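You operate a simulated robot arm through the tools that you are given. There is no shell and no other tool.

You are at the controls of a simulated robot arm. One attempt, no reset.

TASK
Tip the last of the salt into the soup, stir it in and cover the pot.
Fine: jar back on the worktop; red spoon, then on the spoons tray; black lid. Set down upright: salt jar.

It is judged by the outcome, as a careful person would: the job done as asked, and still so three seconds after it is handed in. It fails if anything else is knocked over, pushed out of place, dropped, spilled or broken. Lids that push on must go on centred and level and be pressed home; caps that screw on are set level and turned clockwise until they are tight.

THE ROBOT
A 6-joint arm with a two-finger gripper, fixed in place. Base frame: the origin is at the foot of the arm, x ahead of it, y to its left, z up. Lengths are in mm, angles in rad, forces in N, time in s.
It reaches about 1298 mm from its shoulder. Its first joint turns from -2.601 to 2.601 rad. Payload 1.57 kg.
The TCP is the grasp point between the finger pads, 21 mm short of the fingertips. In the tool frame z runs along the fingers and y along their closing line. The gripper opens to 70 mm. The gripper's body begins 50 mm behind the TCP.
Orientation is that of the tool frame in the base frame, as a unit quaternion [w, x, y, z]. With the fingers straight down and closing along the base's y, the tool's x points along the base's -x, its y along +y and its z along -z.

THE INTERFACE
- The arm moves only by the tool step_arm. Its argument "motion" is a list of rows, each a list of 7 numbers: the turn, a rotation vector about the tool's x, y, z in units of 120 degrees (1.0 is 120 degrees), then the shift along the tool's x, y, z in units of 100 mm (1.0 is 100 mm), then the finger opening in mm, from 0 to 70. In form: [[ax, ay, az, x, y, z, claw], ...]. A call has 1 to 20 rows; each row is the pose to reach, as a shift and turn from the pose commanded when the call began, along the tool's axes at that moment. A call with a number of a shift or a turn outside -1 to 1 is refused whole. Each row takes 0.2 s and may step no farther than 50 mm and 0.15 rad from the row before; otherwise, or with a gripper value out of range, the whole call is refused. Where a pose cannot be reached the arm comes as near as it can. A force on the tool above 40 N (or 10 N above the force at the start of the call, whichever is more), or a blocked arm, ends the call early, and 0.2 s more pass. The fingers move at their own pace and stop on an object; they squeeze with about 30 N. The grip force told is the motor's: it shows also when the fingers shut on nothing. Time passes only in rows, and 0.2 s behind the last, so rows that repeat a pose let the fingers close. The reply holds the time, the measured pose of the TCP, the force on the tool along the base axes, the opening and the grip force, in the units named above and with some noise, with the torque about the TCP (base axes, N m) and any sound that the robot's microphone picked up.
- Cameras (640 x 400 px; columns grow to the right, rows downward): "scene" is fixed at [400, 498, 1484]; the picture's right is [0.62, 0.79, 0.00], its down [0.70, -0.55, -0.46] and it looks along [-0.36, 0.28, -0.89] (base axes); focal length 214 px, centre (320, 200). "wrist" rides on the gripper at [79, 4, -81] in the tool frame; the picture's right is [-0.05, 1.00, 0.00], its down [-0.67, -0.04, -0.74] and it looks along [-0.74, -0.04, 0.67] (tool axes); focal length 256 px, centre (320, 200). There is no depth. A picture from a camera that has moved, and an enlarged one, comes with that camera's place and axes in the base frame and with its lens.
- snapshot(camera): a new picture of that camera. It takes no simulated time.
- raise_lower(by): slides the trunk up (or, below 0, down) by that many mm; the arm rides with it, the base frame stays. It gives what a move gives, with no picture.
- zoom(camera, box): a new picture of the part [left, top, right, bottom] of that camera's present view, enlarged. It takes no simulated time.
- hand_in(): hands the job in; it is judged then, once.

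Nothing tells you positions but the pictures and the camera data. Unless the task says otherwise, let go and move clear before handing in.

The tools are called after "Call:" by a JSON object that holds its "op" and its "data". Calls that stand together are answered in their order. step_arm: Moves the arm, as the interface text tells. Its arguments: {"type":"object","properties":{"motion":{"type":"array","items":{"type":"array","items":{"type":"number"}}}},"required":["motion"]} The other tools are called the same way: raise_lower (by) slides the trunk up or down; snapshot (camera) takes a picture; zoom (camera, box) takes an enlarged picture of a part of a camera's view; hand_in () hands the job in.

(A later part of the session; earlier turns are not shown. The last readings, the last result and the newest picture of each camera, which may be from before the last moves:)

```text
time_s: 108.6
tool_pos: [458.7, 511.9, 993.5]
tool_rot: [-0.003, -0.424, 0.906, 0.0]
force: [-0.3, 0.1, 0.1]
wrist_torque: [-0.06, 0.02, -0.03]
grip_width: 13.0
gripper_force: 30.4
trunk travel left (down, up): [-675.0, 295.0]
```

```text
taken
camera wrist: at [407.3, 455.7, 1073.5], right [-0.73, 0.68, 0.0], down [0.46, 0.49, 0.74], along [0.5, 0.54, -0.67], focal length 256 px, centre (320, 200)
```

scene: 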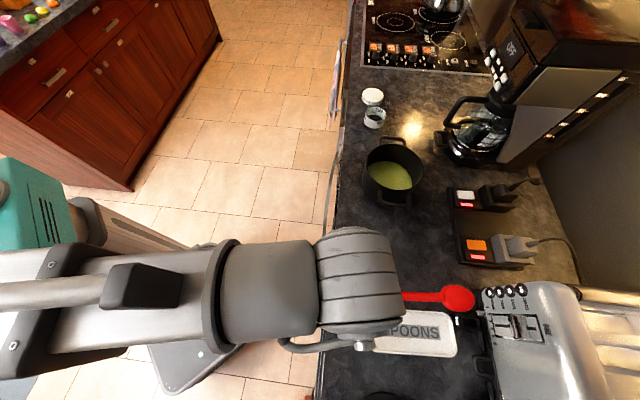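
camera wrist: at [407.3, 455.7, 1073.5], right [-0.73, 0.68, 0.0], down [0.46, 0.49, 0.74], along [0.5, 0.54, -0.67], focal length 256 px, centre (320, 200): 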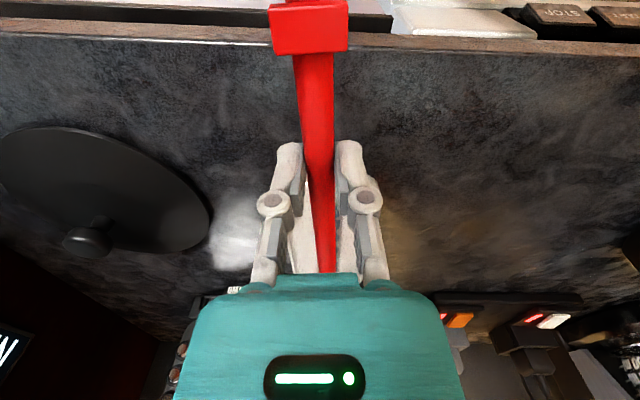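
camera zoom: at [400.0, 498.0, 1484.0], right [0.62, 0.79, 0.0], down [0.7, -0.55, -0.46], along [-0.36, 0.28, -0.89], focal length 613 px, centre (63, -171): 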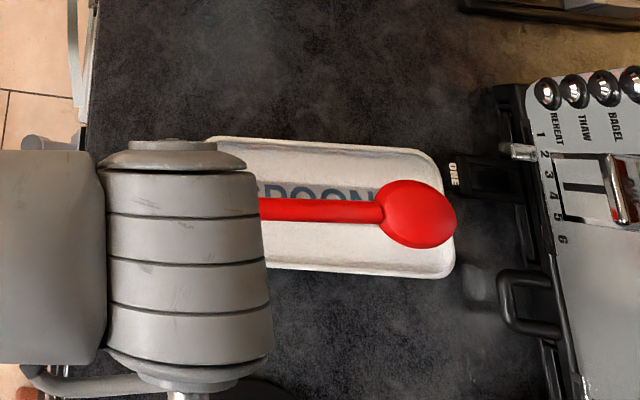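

The bowl hangs centred above the tray with margin at the far end. I'll lower in steps until it touches.

Call:
{"op": "raise_lower", "data": {"by": -16}}

Call:
{"op": "raise_lower", "data": {"by": -4}}

Call:
{"op": "raise_lower", "data": {"by": -3}}

Call:
{"op": "zoom", "data": {"camera": "scene", "box": [370, 290, 470, 370]}}

```text
time_s: 109.2
tool_pos: [459.7, 512.8, 977.0]
tool_rot: [-0.004, -0.424, 0.906, 0.002]
force: [-0.5, 0.0, -0.8]
wrist_torque: [-0.05, 0.03, 0.01]
grip_width: 13.1
gripper_force: 30.0
trunk travel left (down, up): [-659.0, 311.0]
```

```text
time_s: 109.7
tool_pos: [459.0, 512.6, 973.8]
tool_rot: [-0.003, -0.424, 0.906, 0.0]
force: [-0.5, -0.3, -0.1]
wrist_torque: [-0.01, 0.04, -0.02]
grip_width: 12.9
gripper_force: 30.3
trunk travel left (down, up): [-655.0, 315.0]
```

```text
time_s: 110.2
tool_pos: [459.9, 513.6, 970.0]
tool_rot: [-0.004, -0.425, 0.905, 0.001]
force: [0.4, 0.4, -0.7]
wrist_torque: [-0.01, 0.01, -0.02]
grip_width: 12.9
gripper_force: 29.4
trunk travel left (down, up): [-652.0, 318.0]
```

```text
5.00 times, centred on (420, 330) of scene
camera zoom: at [400.0, 498.0, 1484.0], right [0.62, 0.79, 0.0], down [0.7, -0.55, -0.46], along [-0.36, 0.28, -0.89], focal length 1072 px, centre (-180, -450)
```

zoom: 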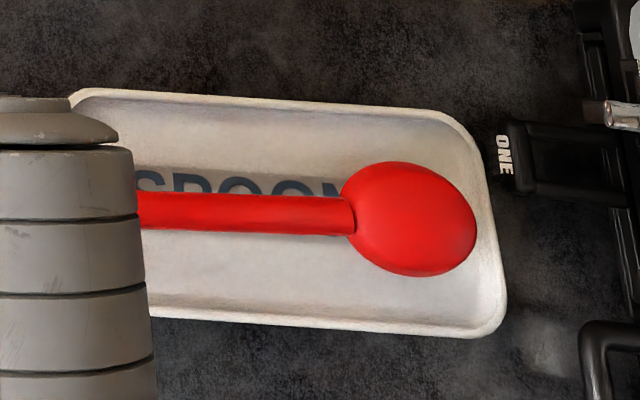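

Well aligned. I'll continue down in small steps until I feel contact.

Call:
{"op": "raise_lower", "data": {"by": -3}}

Call:
{"op": "raise_lower", "data": {"by": -3}}

Call:
{"op": "zoom", "data": {"camera": "scene", "box": [370, 290, 470, 370]}}

Call:
{"op": "snapshot", "data": {"camera": "wrist"}}

```text
time_s: 110.8
tool_pos: [460.2, 513.0, 967.2]
tool_rot: [-0.003, -0.424, 0.906, 0.001]
force: [0.1, -0.5, 0.5]
wrist_torque: [-0.03, -0.02, -0.02]
grip_width: 13.2
gripper_force: 29.9
trunk travel left (down, up): [-649.0, 321.0]
```

```text
time_s: 111.3
tool_pos: [459.8, 512.6, 964.4]
tool_rot: [-0.003, -0.425, 0.905, 0.001]
force: [0.2, 0.8, 0.0]
wrist_torque: [0.0, 0.02, 0.0]
grip_width: 13.2
gripper_force: 30.0
trunk travel left (down, up): [-646.0, 324.0]
```

```text
5.00 times, centred on (420, 330) of scene
camera zoom: at [400.0, 498.0, 1484.0], right [0.62, 0.79, 0.0], down [0.7, -0.55, -0.46], along [-0.36, 0.28, -0.89], focal length 1072 px, centre (-180, -450)
```

zoom: 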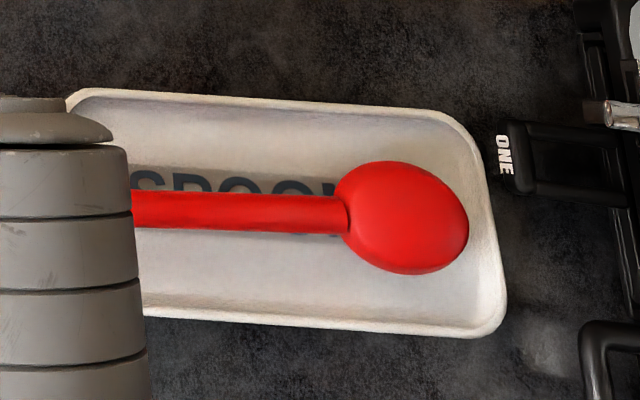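

```text
taken
camera wrist: at [407.3, 455.7, 1044.4], right [-0.73, 0.68, 0.0], down [0.46, 0.49, 0.74], along [0.5, 0.54, -0.67], focal length 256 px, centre (320, 200)
```

wrist: 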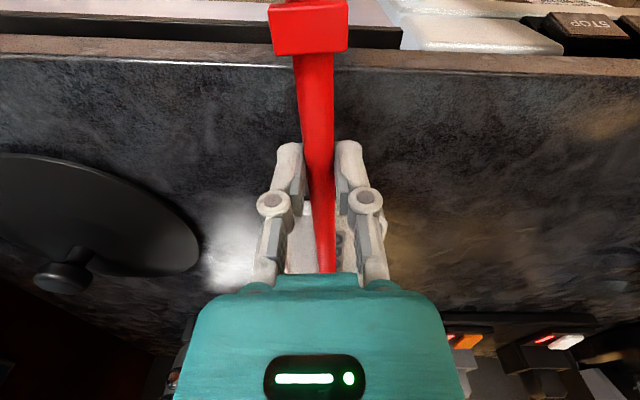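

No contact yet at TCP z 964. Continuing in 3 mm steps; the fingertips would still be well above the worktop at the expected contact height of about 953.

Call:
{"op": "raise_lower", "data": {"by": -3}}

Call:
{"op": "raise_lower", "data": {"by": -3}}

Call:
{"op": "raise_lower", "data": {"by": -2}}

Call:
{"op": "zoom", "data": {"camera": "scene", "box": [370, 290, 470, 370]}}

```text
time_s: 111.8
tool_pos: [459.3, 512.9, 961.3]
tool_rot: [-0.003, -0.424, 0.906, 0.0]
force: [-0.5, 0.5, -1.0]
wrist_torque: [-0.03, 0.02, -0.01]
grip_width: 12.9
gripper_force: 30.0
trunk travel left (down, up): [-643.0, 327.0]
```

```text
time_s: 112.3
tool_pos: [459.3, 513.0, 957.9]
tool_rot: [-0.003, -0.424, 0.906, 0.0]
force: [0.2, -0.5, -0.4]
wrist_torque: [-0.02, 0.02, -0.04]
grip_width: 13.3
gripper_force: 29.6
trunk travel left (down, up): [-640.0, 330.0]
```

```text
time_s: 112.8
tool_pos: [459.7, 512.5, 957.3]
tool_rot: [-0.002, -0.424, 0.906, 0.001]
force: [2.0, 2.5, 15.4]
wrist_torque: [0.69, -0.58, -0.02]
grip_width: 12.9
gripper_force: 30.1
trunk travel left (down, up): [-638.0, 332.0]
```

```text
5.00 times, centred on (420, 330) of scene
camera zoom: at [400.0, 498.0, 1484.0], right [0.62, 0.79, 0.0], down [0.7, -0.55, -0.46], along [-0.36, 0.28, -0.89], focal length 1072 px, centre (-180, -450)
```

zoom: 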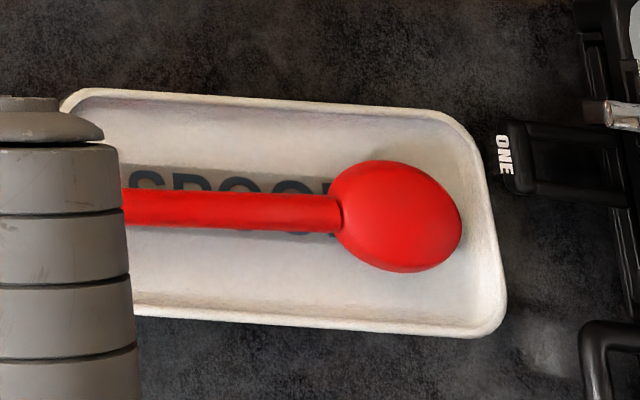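

The handle rests on the tray's near rim (the contact is about 58 mm from the grip), with the bowl still slightly above the tray floor. I'll ease up 3 mm, tilt the bowl down a little, and lower again so that both touch gently.

Call:
{"op": "raise_lower", "data": {"by": 3}}

Call:
{"op": "step_arm", "data": {"motion": [[0, 0.007, 0, 0, 0, 0, 5], [0, 0.014, 0, 0, 0, 0, 5], [0, 0.014, 0, 0, 0, 0, 5]]}}

Call:
{"op": "zoom", "data": {"camera": "scene", "box": [370, 290, 470, 370]}}

```text
time_s: 113.4
tool_pos: [458.8, 512.7, 958.4]
tool_rot: [-0.003, -0.425, 0.905, 0.0]
force: [-0.4, 0.1, -0.6]
wrist_torque: [-0.02, 0.03, 0.04]
grip_width: 13.0
gripper_force: 30.3
trunk travel left (down, up): [-641.0, 329.0]
```

```text
time_s: 114.2
tool_pos: [458.7, 513.3, 958.7]
tool_rot: [-0.017, -0.425, 0.905, -0.006]
force: [0.7, -0.1, 0.3]
wrist_torque: [-0.03, 0.02, 0.02]
grip_width: 13.1
gripper_force: 30.0
trunk travel left (down, up): [-641.0, 329.0]
```

```text
5.00 times, centred on (420, 330) of scene
camera zoom: at [400.0, 498.0, 1484.0], right [0.62, 0.79, 0.0], down [0.7, -0.55, -0.46], along [-0.36, 0.28, -0.89], focal length 1072 px, centre (-180, -450)
```

zoom: 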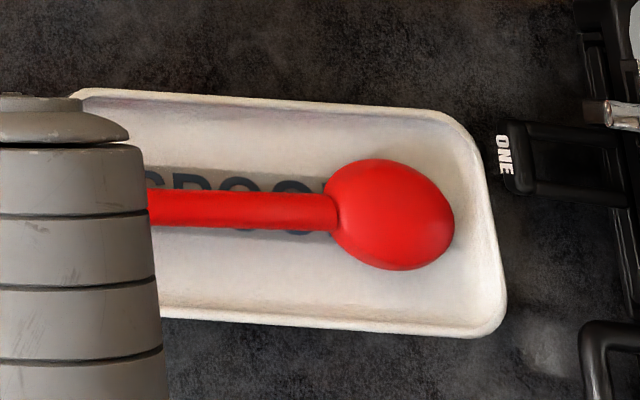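

Tilted with no contact yet. Now lowering 1 mm at a time.

Call:
{"op": "raise_lower", "data": {"by": -1}}

Call:
{"op": "raise_lower", "data": {"by": -1}}

```text
time_s: 114.7
tool_pos: [459.5, 512.0, 959.4]
tool_rot: [-0.015, -0.424, 0.905, -0.005]
force: [1.8, 0.9, 7.3]
wrist_torque: [0.37, -0.35, 0.03]
grip_width: 13.0
gripper_force: 30.1
trunk travel left (down, up): [-640.0, 330.0]
```

```text
time_s: 115.2
tool_pos: [458.5, 512.3, 958.4]
tool_rot: [-0.016, -0.424, 0.905, -0.005]
force: [2.6, 2.2, 14.0]
wrist_torque: [0.69, -0.6, -0.03]
grip_width: 13.1
gripper_force: 30.2
trunk travel left (down, up): [-639.0, 331.0]
```

Still only the rim carries the handle. I'll raise 3 mm, tilt 2° more, and try again.

Call:
{"op": "raise_lower", "data": {"by": 3}}

Call:
{"op": "step_arm", "data": {"motion": [[0, 0.009, 0, 0, 0, 0, 5], [0, 0.018, 0, 0, 0, 0, 5], [0, 0.018, 0, 0, 0, 0, 5]]}}

Call:
{"op": "raise_lower", "data": {"by": -1}}

Call:
{"op": "zoom", "data": {"camera": "scene", "box": [370, 290, 470, 370]}}

```text
time_s: 115.7
tool_pos: [460.3, 513.0, 960.4]
tool_rot: [-0.016, -0.424, 0.905, -0.006]
force: [0.1, 0.4, -0.8]
wrist_torque: [-0.06, 0.02, 0.02]
grip_width: 13.0
gripper_force: 29.6
trunk travel left (down, up): [-642.0, 328.0]
```

```text
time_s: 116.5
tool_pos: [459.1, 513.2, 960.3]
tool_rot: [-0.034, -0.424, 0.905, -0.014]
force: [0.2, 0.8, 1.5]
wrist_torque: [0.08, -0.12, 0.0]
grip_width: 13.1
gripper_force: 30.5
trunk travel left (down, up): [-642.0, 328.0]
```

```text
time_s: 117.0
tool_pos: [460.1, 513.3, 960.9]
tool_rot: [-0.033, -0.423, 0.906, -0.014]
force: [0.3, 1.6, 7.3]
wrist_torque: [0.35, -0.32, -0.01]
grip_width: 13.0
gripper_force: 29.9
trunk travel left (down, up): [-641.0, 329.0]
```

```text
5.00 times, centred on (420, 330) of scene
camera zoom: at [400.0, 498.0, 1484.0], right [0.62, 0.79, 0.0], down [0.7, -0.55, -0.46], along [-0.36, 0.28, -0.89], focal length 1072 px, centre (-180, -450)
```

zoom: 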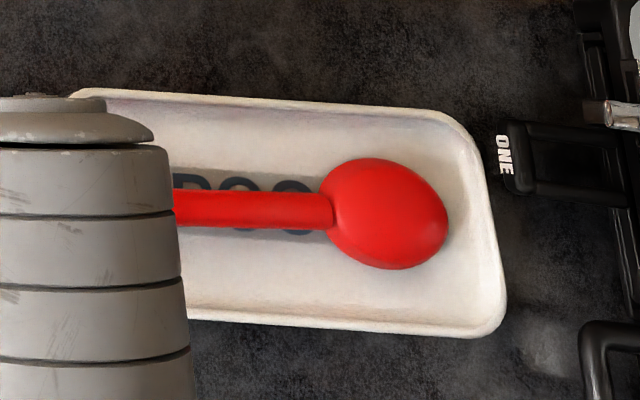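

Still the rim only. One more round: ease up, tilt 2° more, lower.

Call:
{"op": "raise_lower", "data": {"by": 2}}

Call:
{"op": "step_arm", "data": {"motion": [[0, 0.009, 0, 0, 0, 0, 5], [0, 0.018, 0, 0, 0, 0, 5], [0, 0.018, 0, 0, 0, 0, 5]]}}

Call:
{"op": "raise_lower", "data": {"by": -1}}

Call:
{"op": "zoom", "data": {"camera": "scene", "box": [370, 290, 470, 370]}}

```text
time_s: 117.5
tool_pos: [459.0, 513.5, 961.0]
tool_rot: [-0.034, -0.424, 0.905, -0.014]
force: [-0.8, 0.3, -0.5]
wrist_torque: [-0.01, 0.04, 0.02]
grip_width: 13.1
gripper_force: 30.6
trunk travel left (down, up): [-643.0, 327.0]
```

```text
time_s: 118.3
tool_pos: [460.7, 513.6, 962.5]
tool_rot: [-0.051, -0.423, 0.904, -0.022]
force: [1.5, 0.8, 1.2]
wrist_torque: [0.36, -0.28, 0.05]
grip_width: 13.2
gripper_force: 29.5
trunk travel left (down, up): [-643.0, 327.0]
```

```text
time_s: 118.8
tool_pos: [460.0, 511.6, 961.4]
tool_rot: [-0.05, -0.424, 0.904, -0.021]
force: [0.1, 0.8, 1.2]
wrist_torque: [0.3, -0.28, 0.01]
grip_width: 13.0
gripper_force: 29.8
trunk travel left (down, up): [-642.0, 328.0]
```

```text
5.00 times, centred on (420, 330) of scene
camera zoom: at [400.0, 498.0, 1484.0], right [0.62, 0.79, 0.0], down [0.7, -0.55, -0.46], along [-0.36, 0.28, -0.89], focal length 1072 px, centre (-180, -450)
```

zoom: 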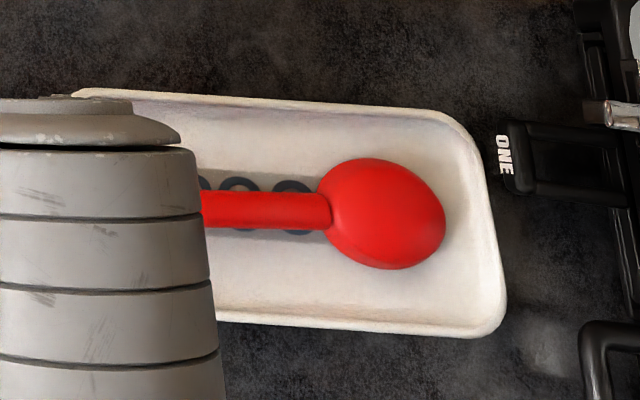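

Now the bowl touches the tray floor lightly (torque matches a contact at the bowl). I'll lower half a millimetre more and open the fingers.

Call:
{"op": "raise_lower", "data": {"by": -0.5}}

Call:
{"op": "step_arm", "data": {"motion": [[0, 0, 0, 0, 0, 0, 16], [0, 0, 0, 0, 0, 0, 24], [0, 0, 0, 0, 0, 0, 36], [0, 0, 0, 0, 0, 0, 50], [0, 0, 0, 0, 0, 0, 50]]}}

Call:
{"op": "zoom", "data": {"camera": "scene", "box": [370, 290, 470, 370]}}

Call:
{"op": "snapshot", "data": {"camera": "wrist"}}

```text
time_s: 119.3
tool_pos: [460.0, 512.1, 960.7]
tool_rot: [-0.051, -0.423, 0.904, -0.022]
force: [-0.5, -0.3, 1.7]
wrist_torque: [0.16, -0.15, 0.02]
grip_width: 13.0
gripper_force: 29.9
trunk travel left (down, up): [-641.0, 329.0]
```

```text
time_s: 120.5
tool_pos: [460.6, 512.0, 960.2]
tool_rot: [-0.051, -0.423, 0.904, -0.022]
force: [0.6, 0.7, 0.1]
wrist_torque: [-0.02, -0.02, 0.01]
grip_width: 49.9
gripper_force: 0.1
trunk travel left (down, up): [-641.0, 329.0]
```

```text
5.00 times, centred on (420, 330) of scene
camera zoom: at [400.0, 498.0, 1484.0], right [0.62, 0.79, 0.0], down [0.7, -0.55, -0.46], along [-0.36, 0.28, -0.89], focal length 1072 px, centre (-180, -450)
```

zoom: 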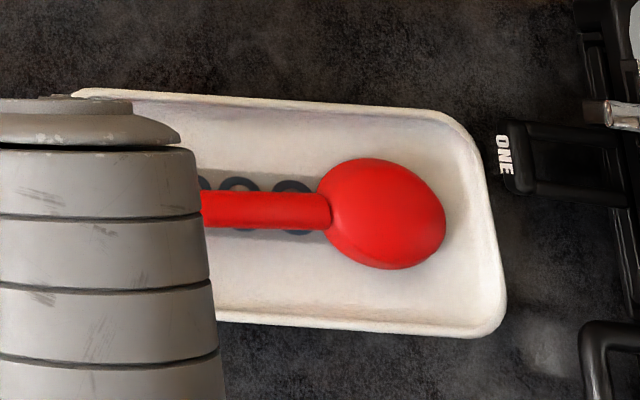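

```text
taken
camera wrist: at [412.8, 462.4, 1048.8], right [-0.73, 0.68, 0.0], down [0.51, 0.55, 0.67], along [0.46, 0.49, -0.74], focal length 256 px, centre (320, 200)
```

wrist: 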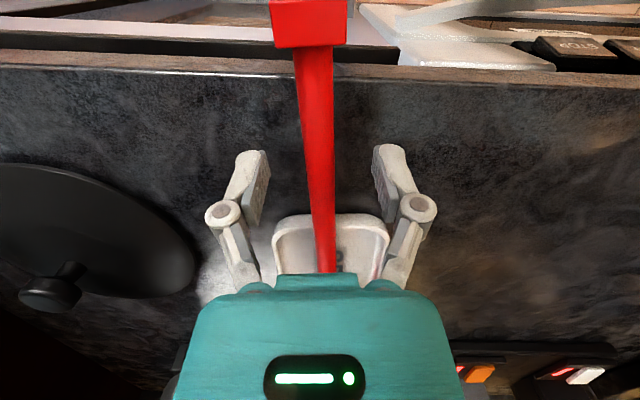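

The spoon rests on the tray by itself, unmoved. I'll rise straight up, clear of the handle.

Call:
{"op": "raise_lower", "data": {"by": 140}}

Call:
{"op": "snapshot", "data": {"camera": "wrist"}}

Call:
{"op": "snapshot", "data": {"camera": "scene"}}

```text
time_s: 122.2
tool_pos: [460.0, 513.1, 1100.1]
tool_rot: [-0.051, -0.423, 0.904, -0.022]
force: [0.9, 0.3, -0.1]
wrist_torque: [-0.01, 0.03, 0.0]
grip_width: 49.9
gripper_force: 0.0
trunk travel left (down, up): [-781.0, 189.0]
```

```text
taken
camera wrist: at [412.9, 462.6, 1188.7], right [-0.73, 0.68, 0.0], down [0.51, 0.55, 0.67], along [0.46, 0.49, -0.74], focal length 256 px, centre (320, 200)
```

wrist: 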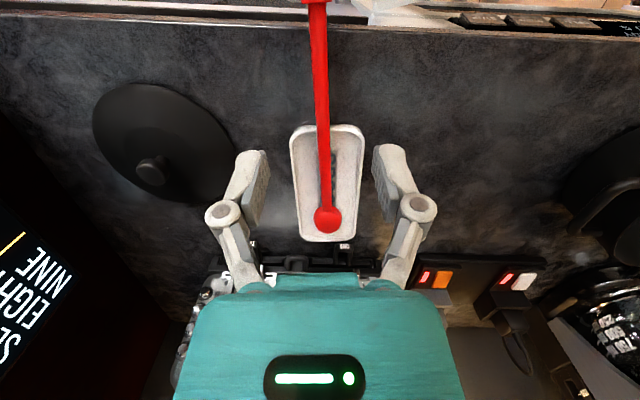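

```text
taken
```

scene: 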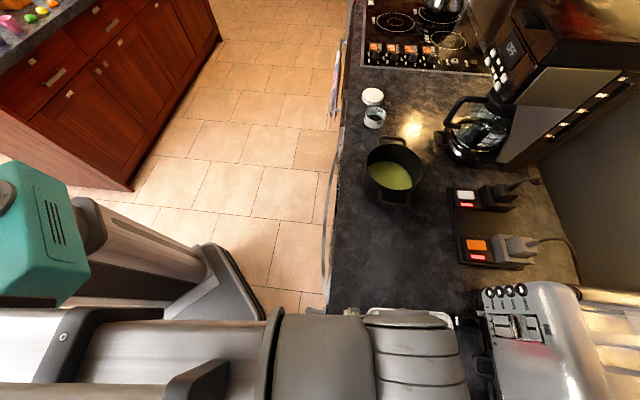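

The spoon lies on the tray and everything else is in place. Next is the lid with its mushroom knob, near (645, 455). I'll straighten the gripper to vertical and move toward it at this height.

Call:
{"op": "step_arm", "data": {"motion": [[0, -0.02, 0, 0, 0, 0, 60], [0, -0.04, 0, 0, 0, 0, 70], [0, -0.05, 0, 0, 0, 0, 70]]}}

Call:
{"op": "step_arm", "data": {"motion": [[0, 0, 0, -0.1, -0.25, 0, 70], [0, 0, 0, -0.2, -0.5, 0, 70], [0, 0, 0, -0.3, -0.75, 0, 70], [0, 0, 0, -0.37, -0.9, 0, 70]]}}

Call:
{"op": "snapshot", "data": {"camera": "wrist"}}

Call:
{"op": "snapshot", "data": {"camera": "scene"}}

```text
time_s: 123.0
tool_pos: [459.4, 511.9, 1100.3]
tool_rot: [-0.003, -0.424, 0.905, 0.001]
force: [0.1, -0.2, 0.2]
wrist_torque: [0.01, 0.04, -0.01]
grip_width: 69.9
gripper_force: 0.1
trunk travel left (down, up): [-781.0, 189.0]
```

```text
time_s: 124.0
tool_pos: [553.7, 483.2, 1099.8]
tool_rot: [-0.003, -0.424, 0.906, 0.0]
force: [-0.7, 0.5, 0.4]
wrist_torque: [-0.01, -0.02, 0.01]
grip_width: 69.8
gripper_force: 0.0
trunk travel left (down, up): [-781.0, 189.0]
```

```text
taken
camera wrist: at [500.3, 426.4, 1179.8], right [-0.73, 0.68, 0.0], down [0.46, 0.49, 0.74], along [0.5, 0.54, -0.67], focal length 256 px, centre (320, 200)
```

wrist: 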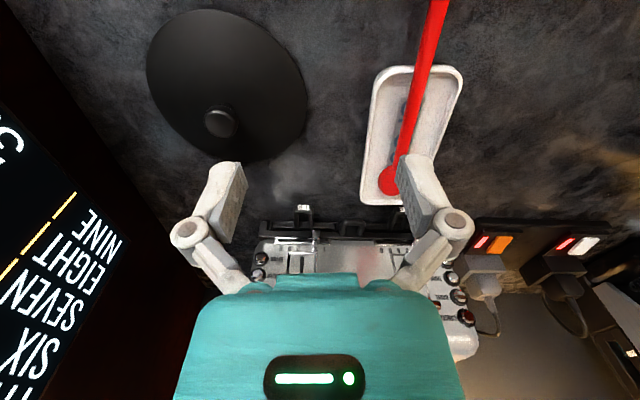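

```text
taken
```

scene: 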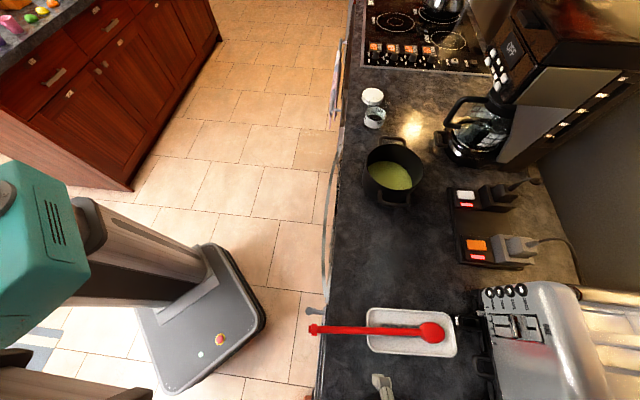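

The spoon sits well across the tray. The lid and its knob are in good view now; a fridge side stands about 75 mm beyond the lid's edge. I'll zoom in to locate the knob.

Call:
{"op": "zoom", "data": {"camera": "wrist", "box": [130, 0, 330, 170]}}

Call:
{"op": "zoom", "data": {"camera": "scene", "box": [300, 290, 480, 400]}}

```text
2.35 times, centred on (230, 85) of wrist
camera zoom: at [500.3, 426.4, 1179.8], right [-0.73, 0.68, 0.0], down [0.46, 0.49, 0.74], along [0.5, 0.54, -0.67], focal length 602 px, centre (532, 471)
```

zoom: 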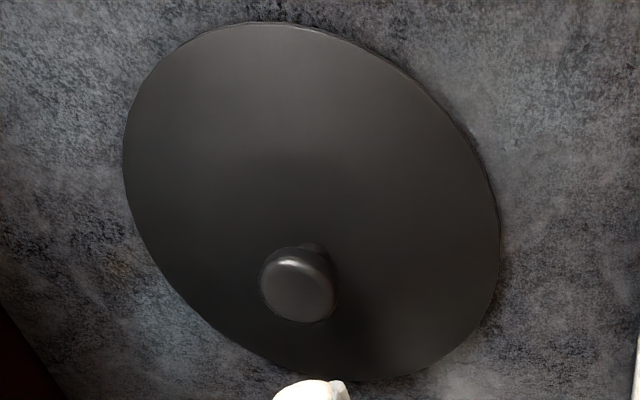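

```text
3.56 times, centred on (390, 345) of scene
camera zoom: at [400.0, 498.0, 1484.0], right [0.62, 0.79, 0.0], down [0.7, -0.55, -0.46], along [-0.36, 0.28, -0.89], focal length 763 px, centre (71, -316)
```

zoom: 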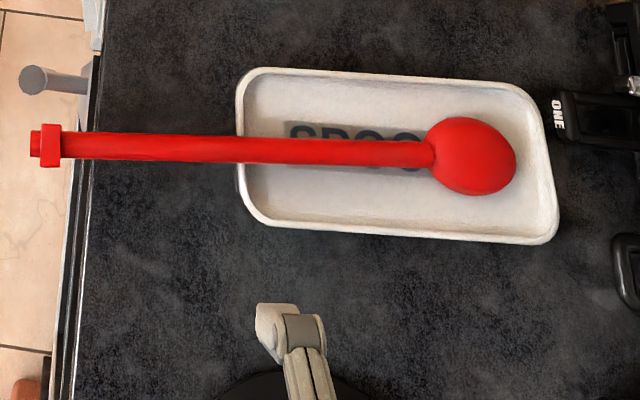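

From two views the knob top is at about (659, 458, 960), about 32 mm wide, and the lid is about 156 mm across, centred near (655, 458). I'll move above it.

Call:
{"op": "step_arm", "data": {"motion": [[0, 0, 0, -0.12, -0.25, 0, 70], [0, 0, 0, -0.25, -0.5, 0, 70], [0, 0, 0, -0.37, -0.75, 0, 70], [0, 0, 0, -0.469, -0.959, 0, 70]]}}

Call:
{"op": "snapshot", "data": {"camera": "wrist"}}

Call:
{"op": "zoom", "data": {"camera": "wrist", "box": [240, 0, 400, 160]}}

Call:
{"op": "snapshot", "data": {"camera": "scene"}}

```text
time_s: 125.0
tool_pos: [656.2, 457.4, 1100.1]
tool_rot: [-0.003, -0.424, 0.906, 0.0]
force: [-0.2, -0.8, -0.3]
wrist_torque: [-0.01, 0.01, -0.02]
grip_width: 70.2
gripper_force: 0.1
trunk travel left (down, up): [-781.0, 189.0]
```

```text
taken
camera wrist: at [604.1, 400.6, 1179.7], right [-0.73, 0.68, 0.0], down [0.46, 0.49, 0.74], along [0.5, 0.55, -0.67], focal length 256 px, centre (320, 200)
```

wrist: 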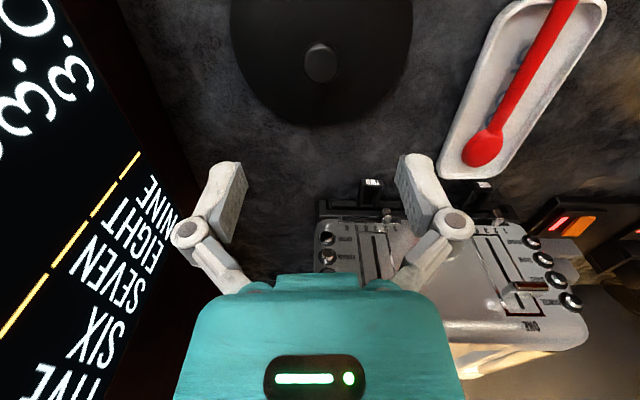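

```text
2.50 times, centred on (320, 80) of wrist
camera zoom: at [604.1, 400.6, 1179.7], right [-0.73, 0.68, 0.0], down [0.46, 0.49, 0.74], along [0.5, 0.55, -0.67], focal length 640 px, centre (320, 500)
```

zoom: 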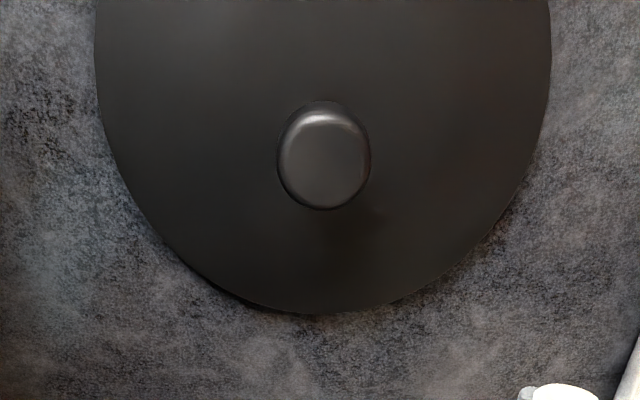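

```text
taken
```

scene: 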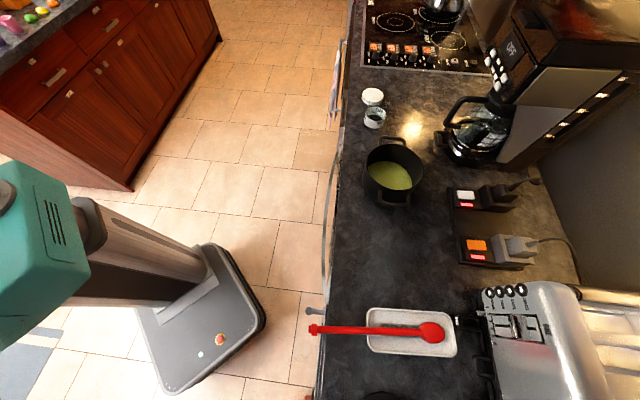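

The knob lies straight below the gripper, within about 1.5 mm. I'll lower most of the way and check.

Call:
{"op": "raise_lower", "data": {"by": -115}}

Call:
{"op": "snapshot", "data": {"camera": "wrist"}}

Call:
{"op": "zoom", "data": {"camera": "wrist", "box": [230, 100, 410, 220]}}

```text
time_s: 126.5
tool_pos: [656.3, 457.3, 985.9]
tool_rot: [-0.003, -0.424, 0.906, 0.001]
force: [0.5, -0.5, 0.2]
wrist_torque: [0.0, -0.01, 0.0]
grip_width: 70.0
gripper_force: 0.1
trunk travel left (down, up): [-666.0, 304.0]
```

```text
taken
camera wrist: at [603.4, 400.5, 1064.9], right [-0.73, 0.68, 0.0], down [0.46, 0.49, 0.74], along [0.5, 0.54, -0.67], focal length 256 px, centre (320, 200)
```

wrist: 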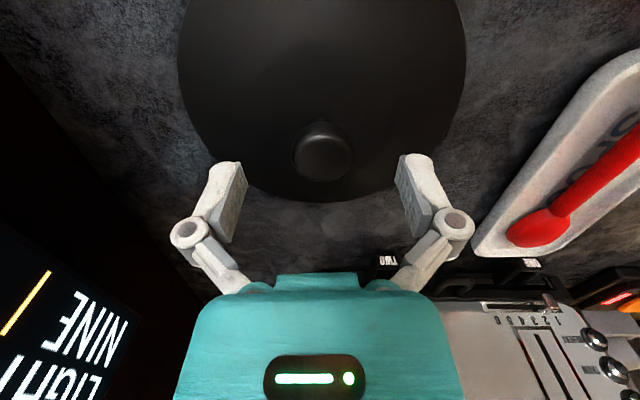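

```text
3.33 times, centred on (320, 160) of wrist
camera zoom: at [603.4, 400.5, 1064.9], right [-0.73, 0.68, 0.0], down [0.46, 0.49, 0.74], along [0.5, 0.54, -0.67], focal length 853 px, centre (320, 333)
```

zoom: 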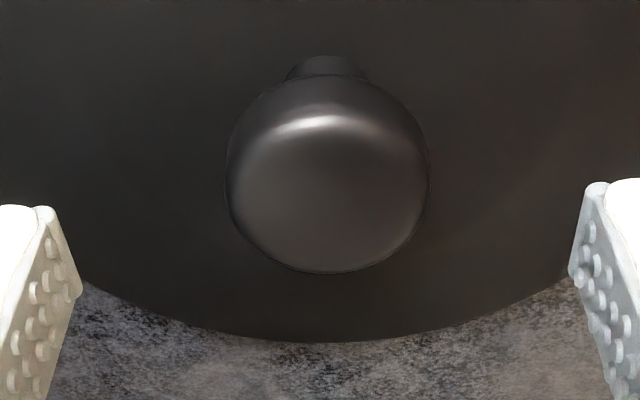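

The knob is centred within 1.2 mm; its head spans about z 952–965. I'll lower 22 mm so the pads surround the head while the tips stay just above the lid, then close.

Call:
{"op": "raise_lower", "data": {"by": -22}}

Call:
{"op": "zoom", "data": {"camera": "wrist", "box": [230, 100, 410, 280]}}

```text
time_s: 127.2
tool_pos: [655.8, 459.0, 962.9]
tool_rot: [-0.003, -0.424, 0.906, 0.001]
force: [-0.6, -0.4, 0.0]
wrist_torque: [-0.02, 0.0, 0.0]
grip_width: 69.9
gripper_force: 0.0
trunk travel left (down, up): [-644.0, 326.0]
```

```text
2.22 times, centred on (320, 190) of wrist
camera zoom: at [603.4, 400.5, 1042.9], right [-0.73, 0.68, 0.0], down [0.46, 0.49, 0.74], along [0.5, 0.54, -0.67], focal length 569 px, centre (320, 222)
```

zoom: 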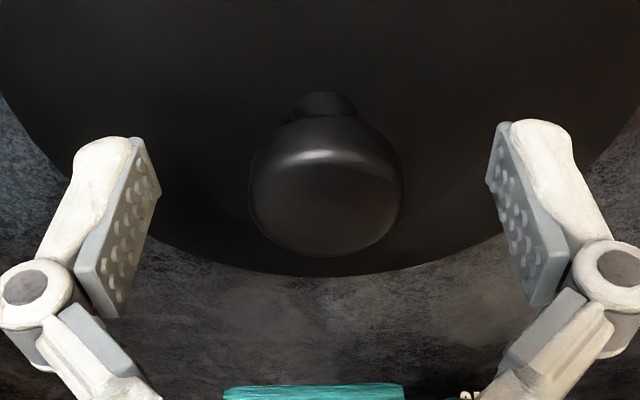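

The pads straddle the knob head at the right height. I'll centre by 1 mm and close.

Call:
{"op": "step_arm", "data": {"motion": [[0, 0, 0, 0, 0.011, 0, 70], [0, 0, 0, 0, 0.011, 0, 55], [0, 0, 0, 0, 0.011, 0, 40], [0, 0, 0, 0, 0.011, 0, 25], [0, 0, 0, 0, 0.011, 0, 15], [0, 0, 0, 0, 0.011, 0, 15]]}}

Call:
{"op": "zoom", "data": {"camera": "wrist", "box": [230, 100, 410, 280]}}

```text
time_s: 128.6
tool_pos: [654.4, 458.3, 963.3]
tool_rot: [-0.003, -0.424, 0.906, 0.0]
force: [0.9, 1.3, 2.3]
wrist_torque: [-0.03, 0.01, 0.1]
grip_width: 27.9
gripper_force: 29.9
trunk travel left (down, up): [-644.0, 326.0]
```

```text
2.22 times, centred on (320, 190) of wrist
camera zoom: at [602.6, 401.1, 1043.0], right [-0.73, 0.68, 0.0], down [0.46, 0.49, 0.74], along [0.5, 0.54, -0.67], focal length 569 px, centre (320, 222)
```

zoom: 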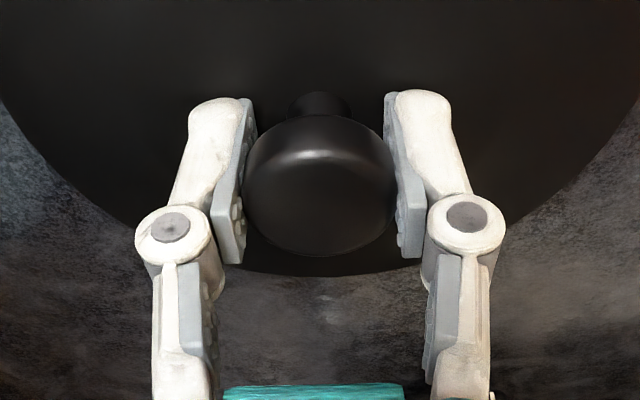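

The knob is gripped (27.9 mm). I'll lift a little and check that the lid comes up level.

Call:
{"op": "raise_lower", "data": {"by": 30}}

Call:
{"op": "snapshot", "data": {"camera": "wrist"}}

Call:
{"op": "snapshot", "data": {"camera": "scene"}}

```text
time_s: 129.3
tool_pos: [655.9, 458.4, 992.3]
tool_rot: [-0.004, -0.424, 0.906, 0.0]
force: [0.3, 0.2, -2.1]
wrist_torque: [0.01, 0.0, 0.04]
grip_width: 27.7
gripper_force: 30.4
trunk travel left (down, up): [-674.0, 296.0]
```

```text
taken
camera wrist: at [602.9, 401.3, 1072.7], right [-0.73, 0.68, 0.0], down [0.46, 0.49, 0.74], along [0.5, 0.54, -0.67], focal length 256 px, centre (320, 200)
```

wrist: 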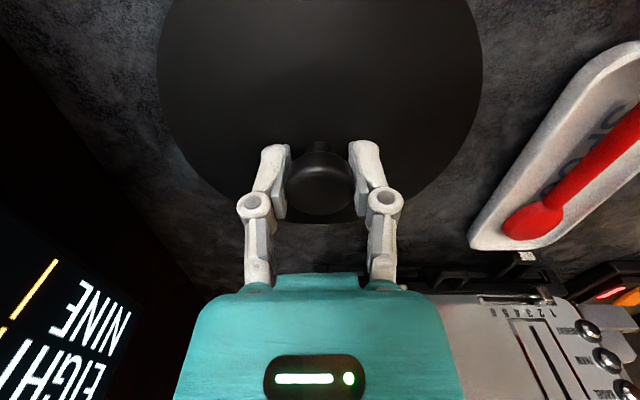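

```text
taken
```

scene: 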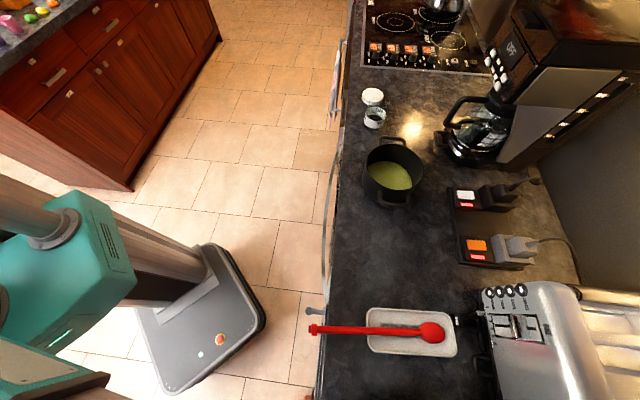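

The lid hangs level and weighs about 2 N. I'll raise it well above everything and carry it along the counter to the pot.

Call:
{"op": "raise_lower", "data": {"by": 125}}

Call:
{"op": "step_arm", "data": {"motion": [[0, 0, 0, -0.02, 0.2, 0, 15], [0, 0, 0, -0.05, 0.45, 0, 15], [0, 0, 0, -0.08, 0.75, 0, 15], [0, 0, 0, -0.1, 0.95, 0, 15]]}}

Call:
{"op": "step_arm", "data": {"motion": [[0, 0, 0, -0.02, 0.2, 0, 15], [0, 0, 0, -0.05, 0.45, 0, 15], [0, 0, 0, -0.08, 0.75, 0, 15], [0, 0, 0, -0.1, 0.95, 0, 15]]}}

Call:
{"op": "snapshot", "data": {"camera": "wrist"}}

Call:
{"op": "snapshot", "data": {"camera": "scene"}}

```text
time_s: 130.8
tool_pos: [656.1, 458.0, 1116.8]
tool_rot: [-0.003, -0.424, 0.906, 0.0]
force: [-0.2, -0.3, -2.3]
wrist_torque: [-0.02, 0.0, 0.0]
grip_width: 27.9
gripper_force: 29.9
trunk travel left (down, up): [-799.0, 171.0]
```

```text
time_s: 131.8
tool_pos: [589.0, 526.0, 1118.2]
tool_rot: [-0.003, -0.424, 0.906, 0.001]
force: [0.8, -0.4, -1.7]
wrist_torque: [-0.03, -0.01, 0.01]
grip_width: 27.7
gripper_force: 29.4
trunk travel left (down, up): [-799.0, 171.0]
```

```text
time_s: 132.8
tool_pos: [521.0, 597.2, 1118.2]
tool_rot: [-0.003, -0.424, 0.906, 0.001]
force: [0.2, 0.4, -2.1]
wrist_torque: [0.02, -0.02, 0.0]
grip_width: 27.7
gripper_force: 29.6
trunk travel left (down, up): [-799.0, 171.0]
```

```text
taken
camera wrist: at [469.6, 539.0, 1197.8], right [-0.73, 0.68, 0.0], down [0.46, 0.49, 0.74], along [0.5, 0.54, -0.67], focal length 256 px, centre (320, 200)
```

wrist: 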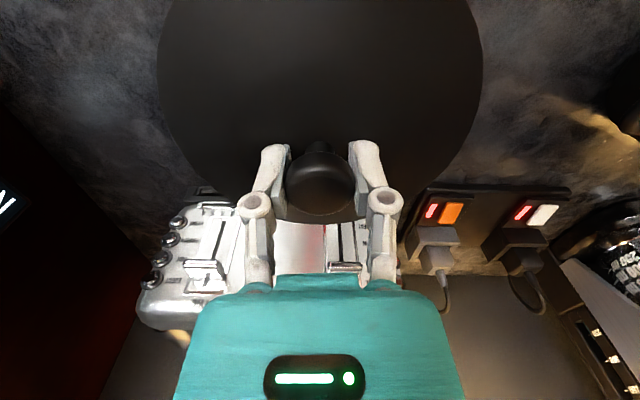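

```text
taken
```

scene: 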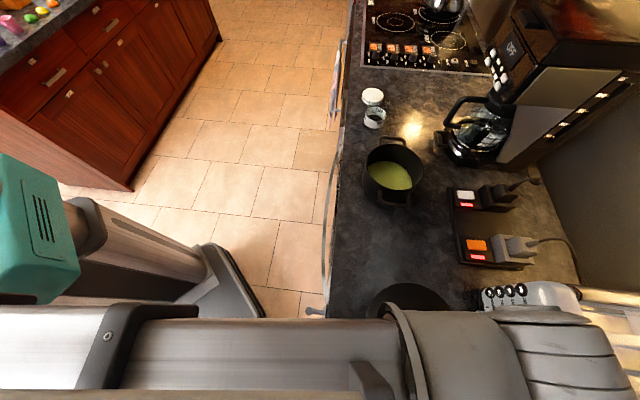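

The lid travels level. Two more moves toward the pot.

Call:
{"op": "step_arm", "data": {"motion": [[0, 0, 0, -0.02, 0.2, 0, 15], [0, 0, 0, -0.05, 0.45, 0, 15], [0, 0, 0, -0.08, 0.75, 0, 15], [0, 0, 0, -0.1, 0.95, 0, 15]]}}

Call:
{"op": "step_arm", "data": {"motion": [[0, 0, 0, -0.02, 0.2, 0, 15], [0, 0, 0, -0.05, 0.45, 0, 15], [0, 0, 0, -0.08, 0.75, 0, 15], [0, 0, 0, -0.1, 0.95, 0, 15]]}}

Call:
{"op": "snapshot", "data": {"camera": "wrist"}}

Call:
{"op": "snapshot", "data": {"camera": "scene"}}

```text
time_s: 133.8
tool_pos: [454.5, 665.2, 1117.3]
tool_rot: [-0.004, -0.425, 0.905, 0.0]
force: [-0.4, 0.3, -1.5]
wrist_torque: [0.03, 0.0, 0.0]
grip_width: 27.8
gripper_force: 30.0
trunk travel left (down, up): [-799.0, 171.0]
```

```text
time_s: 134.8
tool_pos: [388.6, 732.4, 1117.2]
tool_rot: [-0.003, -0.423, 0.906, 0.001]
force: [0.2, -0.4, -2.3]
wrist_torque: [-0.01, -0.01, -0.02]
grip_width: 28.0
gripper_force: 29.9
trunk travel left (down, up): [-799.0, 171.0]
```

```text
taken
camera wrist: at [336.3, 675.3, 1197.7], right [-0.73, 0.68, 0.0], down [0.46, 0.49, 0.74], along [0.5, 0.54, -0.67], focal length 256 px, centre (320, 200)
```

wrist: 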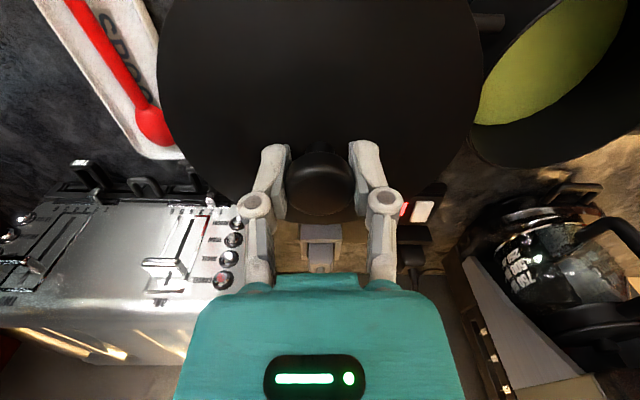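

```text
taken
```

scene: 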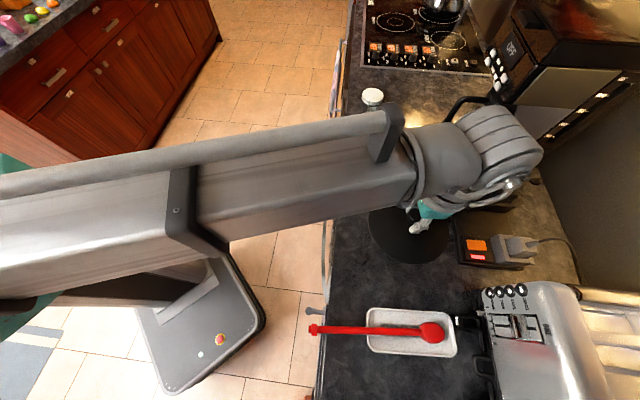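

The lid rides level. Before setting it down I want the pot's centre more precisely, so I'll step back one move and raise for a clear view of the pot from both cameras.

Call:
{"op": "step_arm", "data": {"motion": [[0, 0, 0, 0.02, -0.2, 0, 15], [0, 0, 0, 0.05, -0.45, 0, 15], [0, 0, 0, 0.08, -0.75, 0, 15], [0, 0, 0, 0.1, -0.95, 0, 15]]}}

Call:
{"op": "raise_lower", "data": {"by": 120}}

Call:
{"op": "snapshot", "data": {"camera": "wrist"}}

Call:
{"op": "snapshot", "data": {"camera": "scene"}}

```text
time_s: 135.8
tool_pos: [455.3, 664.2, 1116.0]
tool_rot: [-0.003, -0.424, 0.905, 0.0]
force: [0.1, -0.3, -0.4]
wrist_torque: [0.0, 0.0, -0.03]
grip_width: 27.7
gripper_force: 29.9
trunk travel left (down, up): [-799.0, 171.0]
```

```text
time_s: 137.3
tool_pos: [456.2, 664.1, 1238.0]
tool_rot: [-0.003, -0.424, 0.905, 0.0]
force: [-0.4, -0.7, -1.7]
wrist_torque: [-0.02, 0.02, -0.03]
grip_width: 27.8
gripper_force: 29.6
trunk travel left (down, up): [-919.0, 51.0]
```

```text
taken
camera wrist: at [402.6, 606.8, 1317.7], right [-0.73, 0.68, 0.0], down [0.46, 0.49, 0.74], along [0.5, 0.54, -0.67], focal length 256 px, centre (320, 200)
```

wrist: 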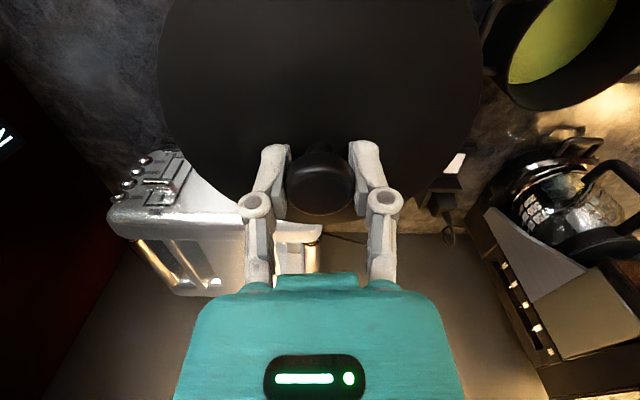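

```text
taken
```

scene: 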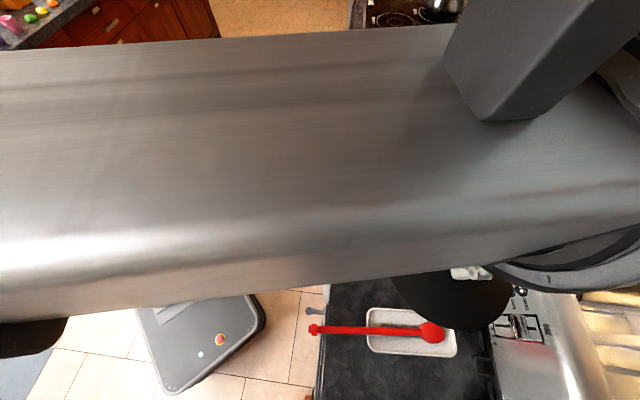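

Raising brings the forearm before the scene camera, which does not help. I'll lower again and step back once more for a clear scene view of the pot.

Call:
{"op": "raise_lower", "data": {"by": -120}}

Call:
{"op": "step_arm", "data": {"motion": [[0, 0, 0, 0.02, -0.2, 0, 15], [0, 0, 0, 0.05, -0.45, 0, 15], [0, 0, 0, 0.08, -0.75, 0, 15], [0, 0, 0, 0.1, -0.95, 0, 15]]}}

Call:
{"op": "zoom", "data": {"camera": "scene", "box": [340, 120, 460, 220]}}

Call:
{"op": "snapshot", "data": {"camera": "wrist"}}

```text
time_s: 138.8
tool_pos: [457.0, 663.4, 1118.0]
tool_rot: [-0.003, -0.424, 0.905, 0.0]
force: [0.5, 0.4, -1.6]
wrist_torque: [0.02, 0.01, 0.0]
grip_width: 27.8
gripper_force: 30.4
trunk travel left (down, up): [-799.0, 171.0]
```

```text
time_s: 139.8
tool_pos: [521.7, 595.2, 1118.7]
tool_rot: [-0.003, -0.425, 0.905, 0.0]
force: [-0.2, 0.5, -2.3]
wrist_torque: [0.01, 0.02, 0.03]
grip_width: 27.8
gripper_force: 30.2
trunk travel left (down, up): [-799.0, 171.0]
```

```text
4.00 times, centred on (400, 170) of scene
camera zoom: at [400.0, 498.0, 1484.0], right [0.62, 0.79, 0.0], down [0.7, -0.55, -0.46], along [-0.36, 0.28, -0.89], focal length 858 px, centre (0, 320)
```

zoom: 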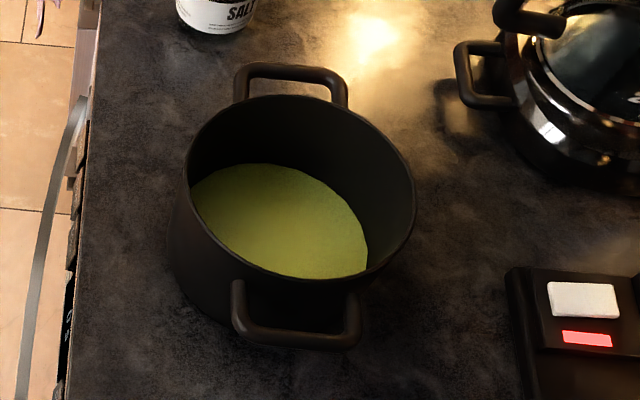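

```text
taken
camera wrist: at [469.8, 538.1, 1197.8], right [-0.73, 0.68, 0.0], down [0.46, 0.49, 0.74], along [0.5, 0.55, -0.67], focal length 256 px, centre (320, 200)
```

wrist: 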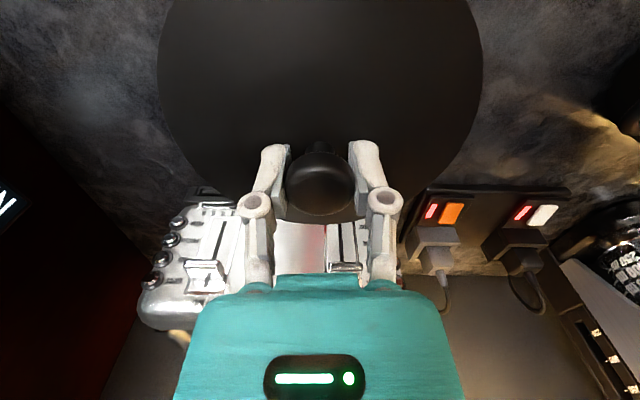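

The pot has not moved at all since the start. I'll zoom closer on its rim to pick edge points exactly.

Call:
{"op": "zoom", "data": {"camera": "scene", "box": [360, 135, 432, 195]}}

Call:
{"op": "zoom", "data": {"camera": "scene", "box": [360, 135, 400, 175]}}

Call:
{"op": "zoom", "data": {"camera": "scene", "box": [390, 150, 430, 200]}}

```text
6.67 times, centred on (396, 165) of scene
camera zoom: at [400.0, 498.0, 1484.0], right [0.62, 0.79, 0.0], down [0.7, -0.55, -0.46], along [-0.36, 0.28, -0.89], focal length 1430 px, centre (-187, 433)
```

zoom: 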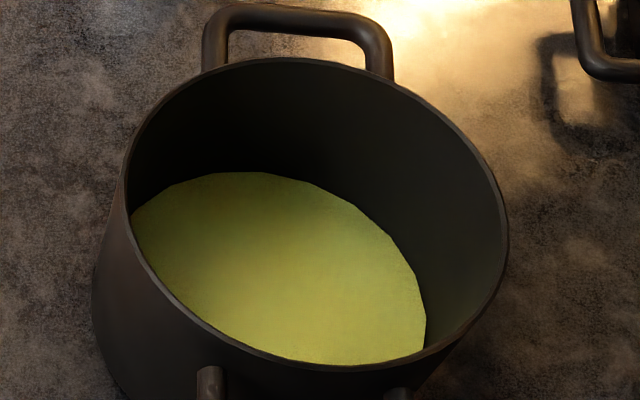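

```text
10.00 times, centred on (380, 155) of scene
camera zoom: at [400.0, 498.0, 1484.0], right [0.62, 0.79, 0.0], down [0.7, -0.55, -0.46], along [-0.36, 0.28, -0.89], focal length 2145 px, centre (-280, 650)
```

zoom: 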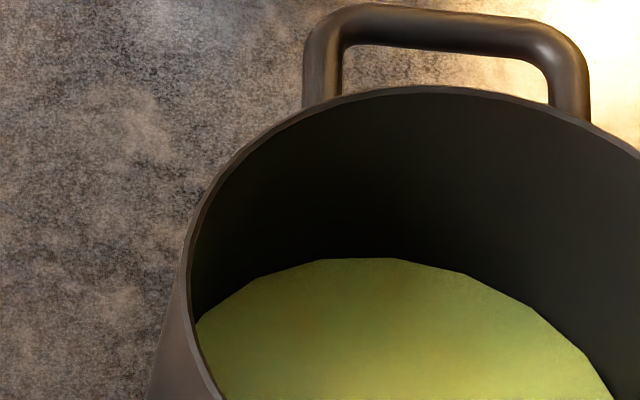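

```text
8.00 times, centred on (410, 175) of scene
camera zoom: at [400.0, 498.0, 1484.0], right [0.62, 0.79, 0.0], down [0.7, -0.55, -0.46], along [-0.36, 0.28, -0.89], focal length 1716 px, centre (-400, 400)
```

zoom: 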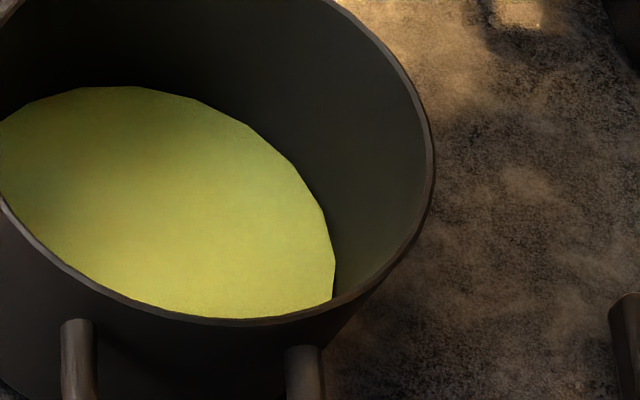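

The rim fits a circle of about 151 mm centred near (253, 869.5) at z about 1013. I'll carry the lid there, staying about 65 mm above the rim.

Call:
{"op": "step_arm", "data": {"motion": [[0, 0, 0, -0.02, 0.2, 0, 15], [0, 0, 0, -0.05, 0.45, 0, 15], [0, 0, 0, -0.08, 0.75, 0, 15], [0, 0, 0, -0.1, 0.95, 0, 15]]}}

Call:
{"op": "step_arm", "data": {"motion": [[0, 0, 0, -0.02, 0.2, 0, 15], [0, 0, 0, -0.05, 0.45, 0, 15], [0, 0, 0, -0.08, 0.75, 0, 15], [0, 0, 0, -0.1, 0.95, 0, 15]]}}

Call:
{"op": "step_arm", "data": {"motion": [[0, 0, 0, -0.02, 0.2, 0, 15], [0, 0, 0, -0.05, 0.45, 0, 15], [0, 0, 0, -0.08, 0.75, 0, 15], [0, 0, 0, -0.1, 0.95, 0, 15]]}}

Call:
{"op": "snapshot", "data": {"camera": "wrist"}}

Call:
{"op": "snapshot", "data": {"camera": "scene"}}

```text
time_s: 140.8
tool_pos: [455.2, 664.0, 1117.9]
tool_rot: [-0.003, -0.424, 0.906, 0.0]
force: [0.3, -0.6, -2.0]
wrist_torque: [-0.02, -0.03, 0.01]
grip_width: 27.6
gripper_force: 30.4
trunk travel left (down, up): [-799.0, 171.0]
```

```text
time_s: 141.8
tool_pos: [387.8, 732.7, 1118.3]
tool_rot: [-0.003, -0.423, 0.906, 0.0]
force: [0.0, 0.2, -1.7]
wrist_torque: [0.02, 0.01, 0.01]
grip_width: 28.1
gripper_force: 30.0
trunk travel left (down, up): [-799.0, 171.0]
```

```text
time_s: 142.8
tool_pos: [321.9, 801.0, 1117.5]
tool_rot: [-0.003, -0.424, 0.905, 0.0]
force: [0.1, 0.6, -1.3]
wrist_torque: [0.01, -0.01, 0.01]
grip_width: 27.6
gripper_force: 30.0
trunk travel left (down, up): [-799.0, 171.0]
```

```text
taken
camera wrist: at [269.1, 743.9, 1197.7], right [-0.73, 0.68, 0.0], down [0.46, 0.49, 0.74], along [0.5, 0.54, -0.67], focal length 256 px, centre (320, 200)
```

wrist: 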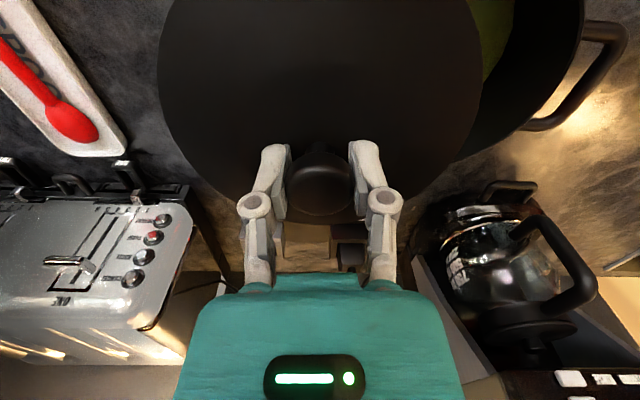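

```text
taken
```

scene: 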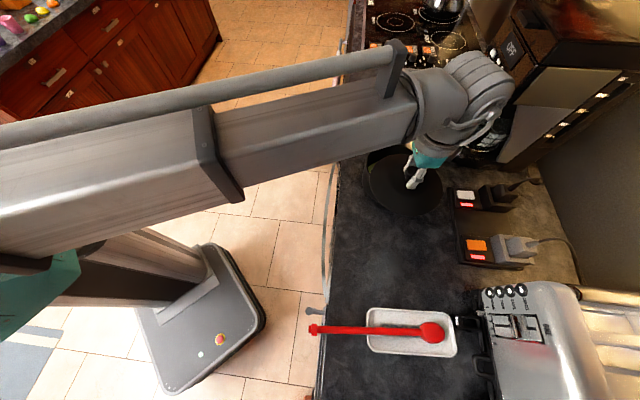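

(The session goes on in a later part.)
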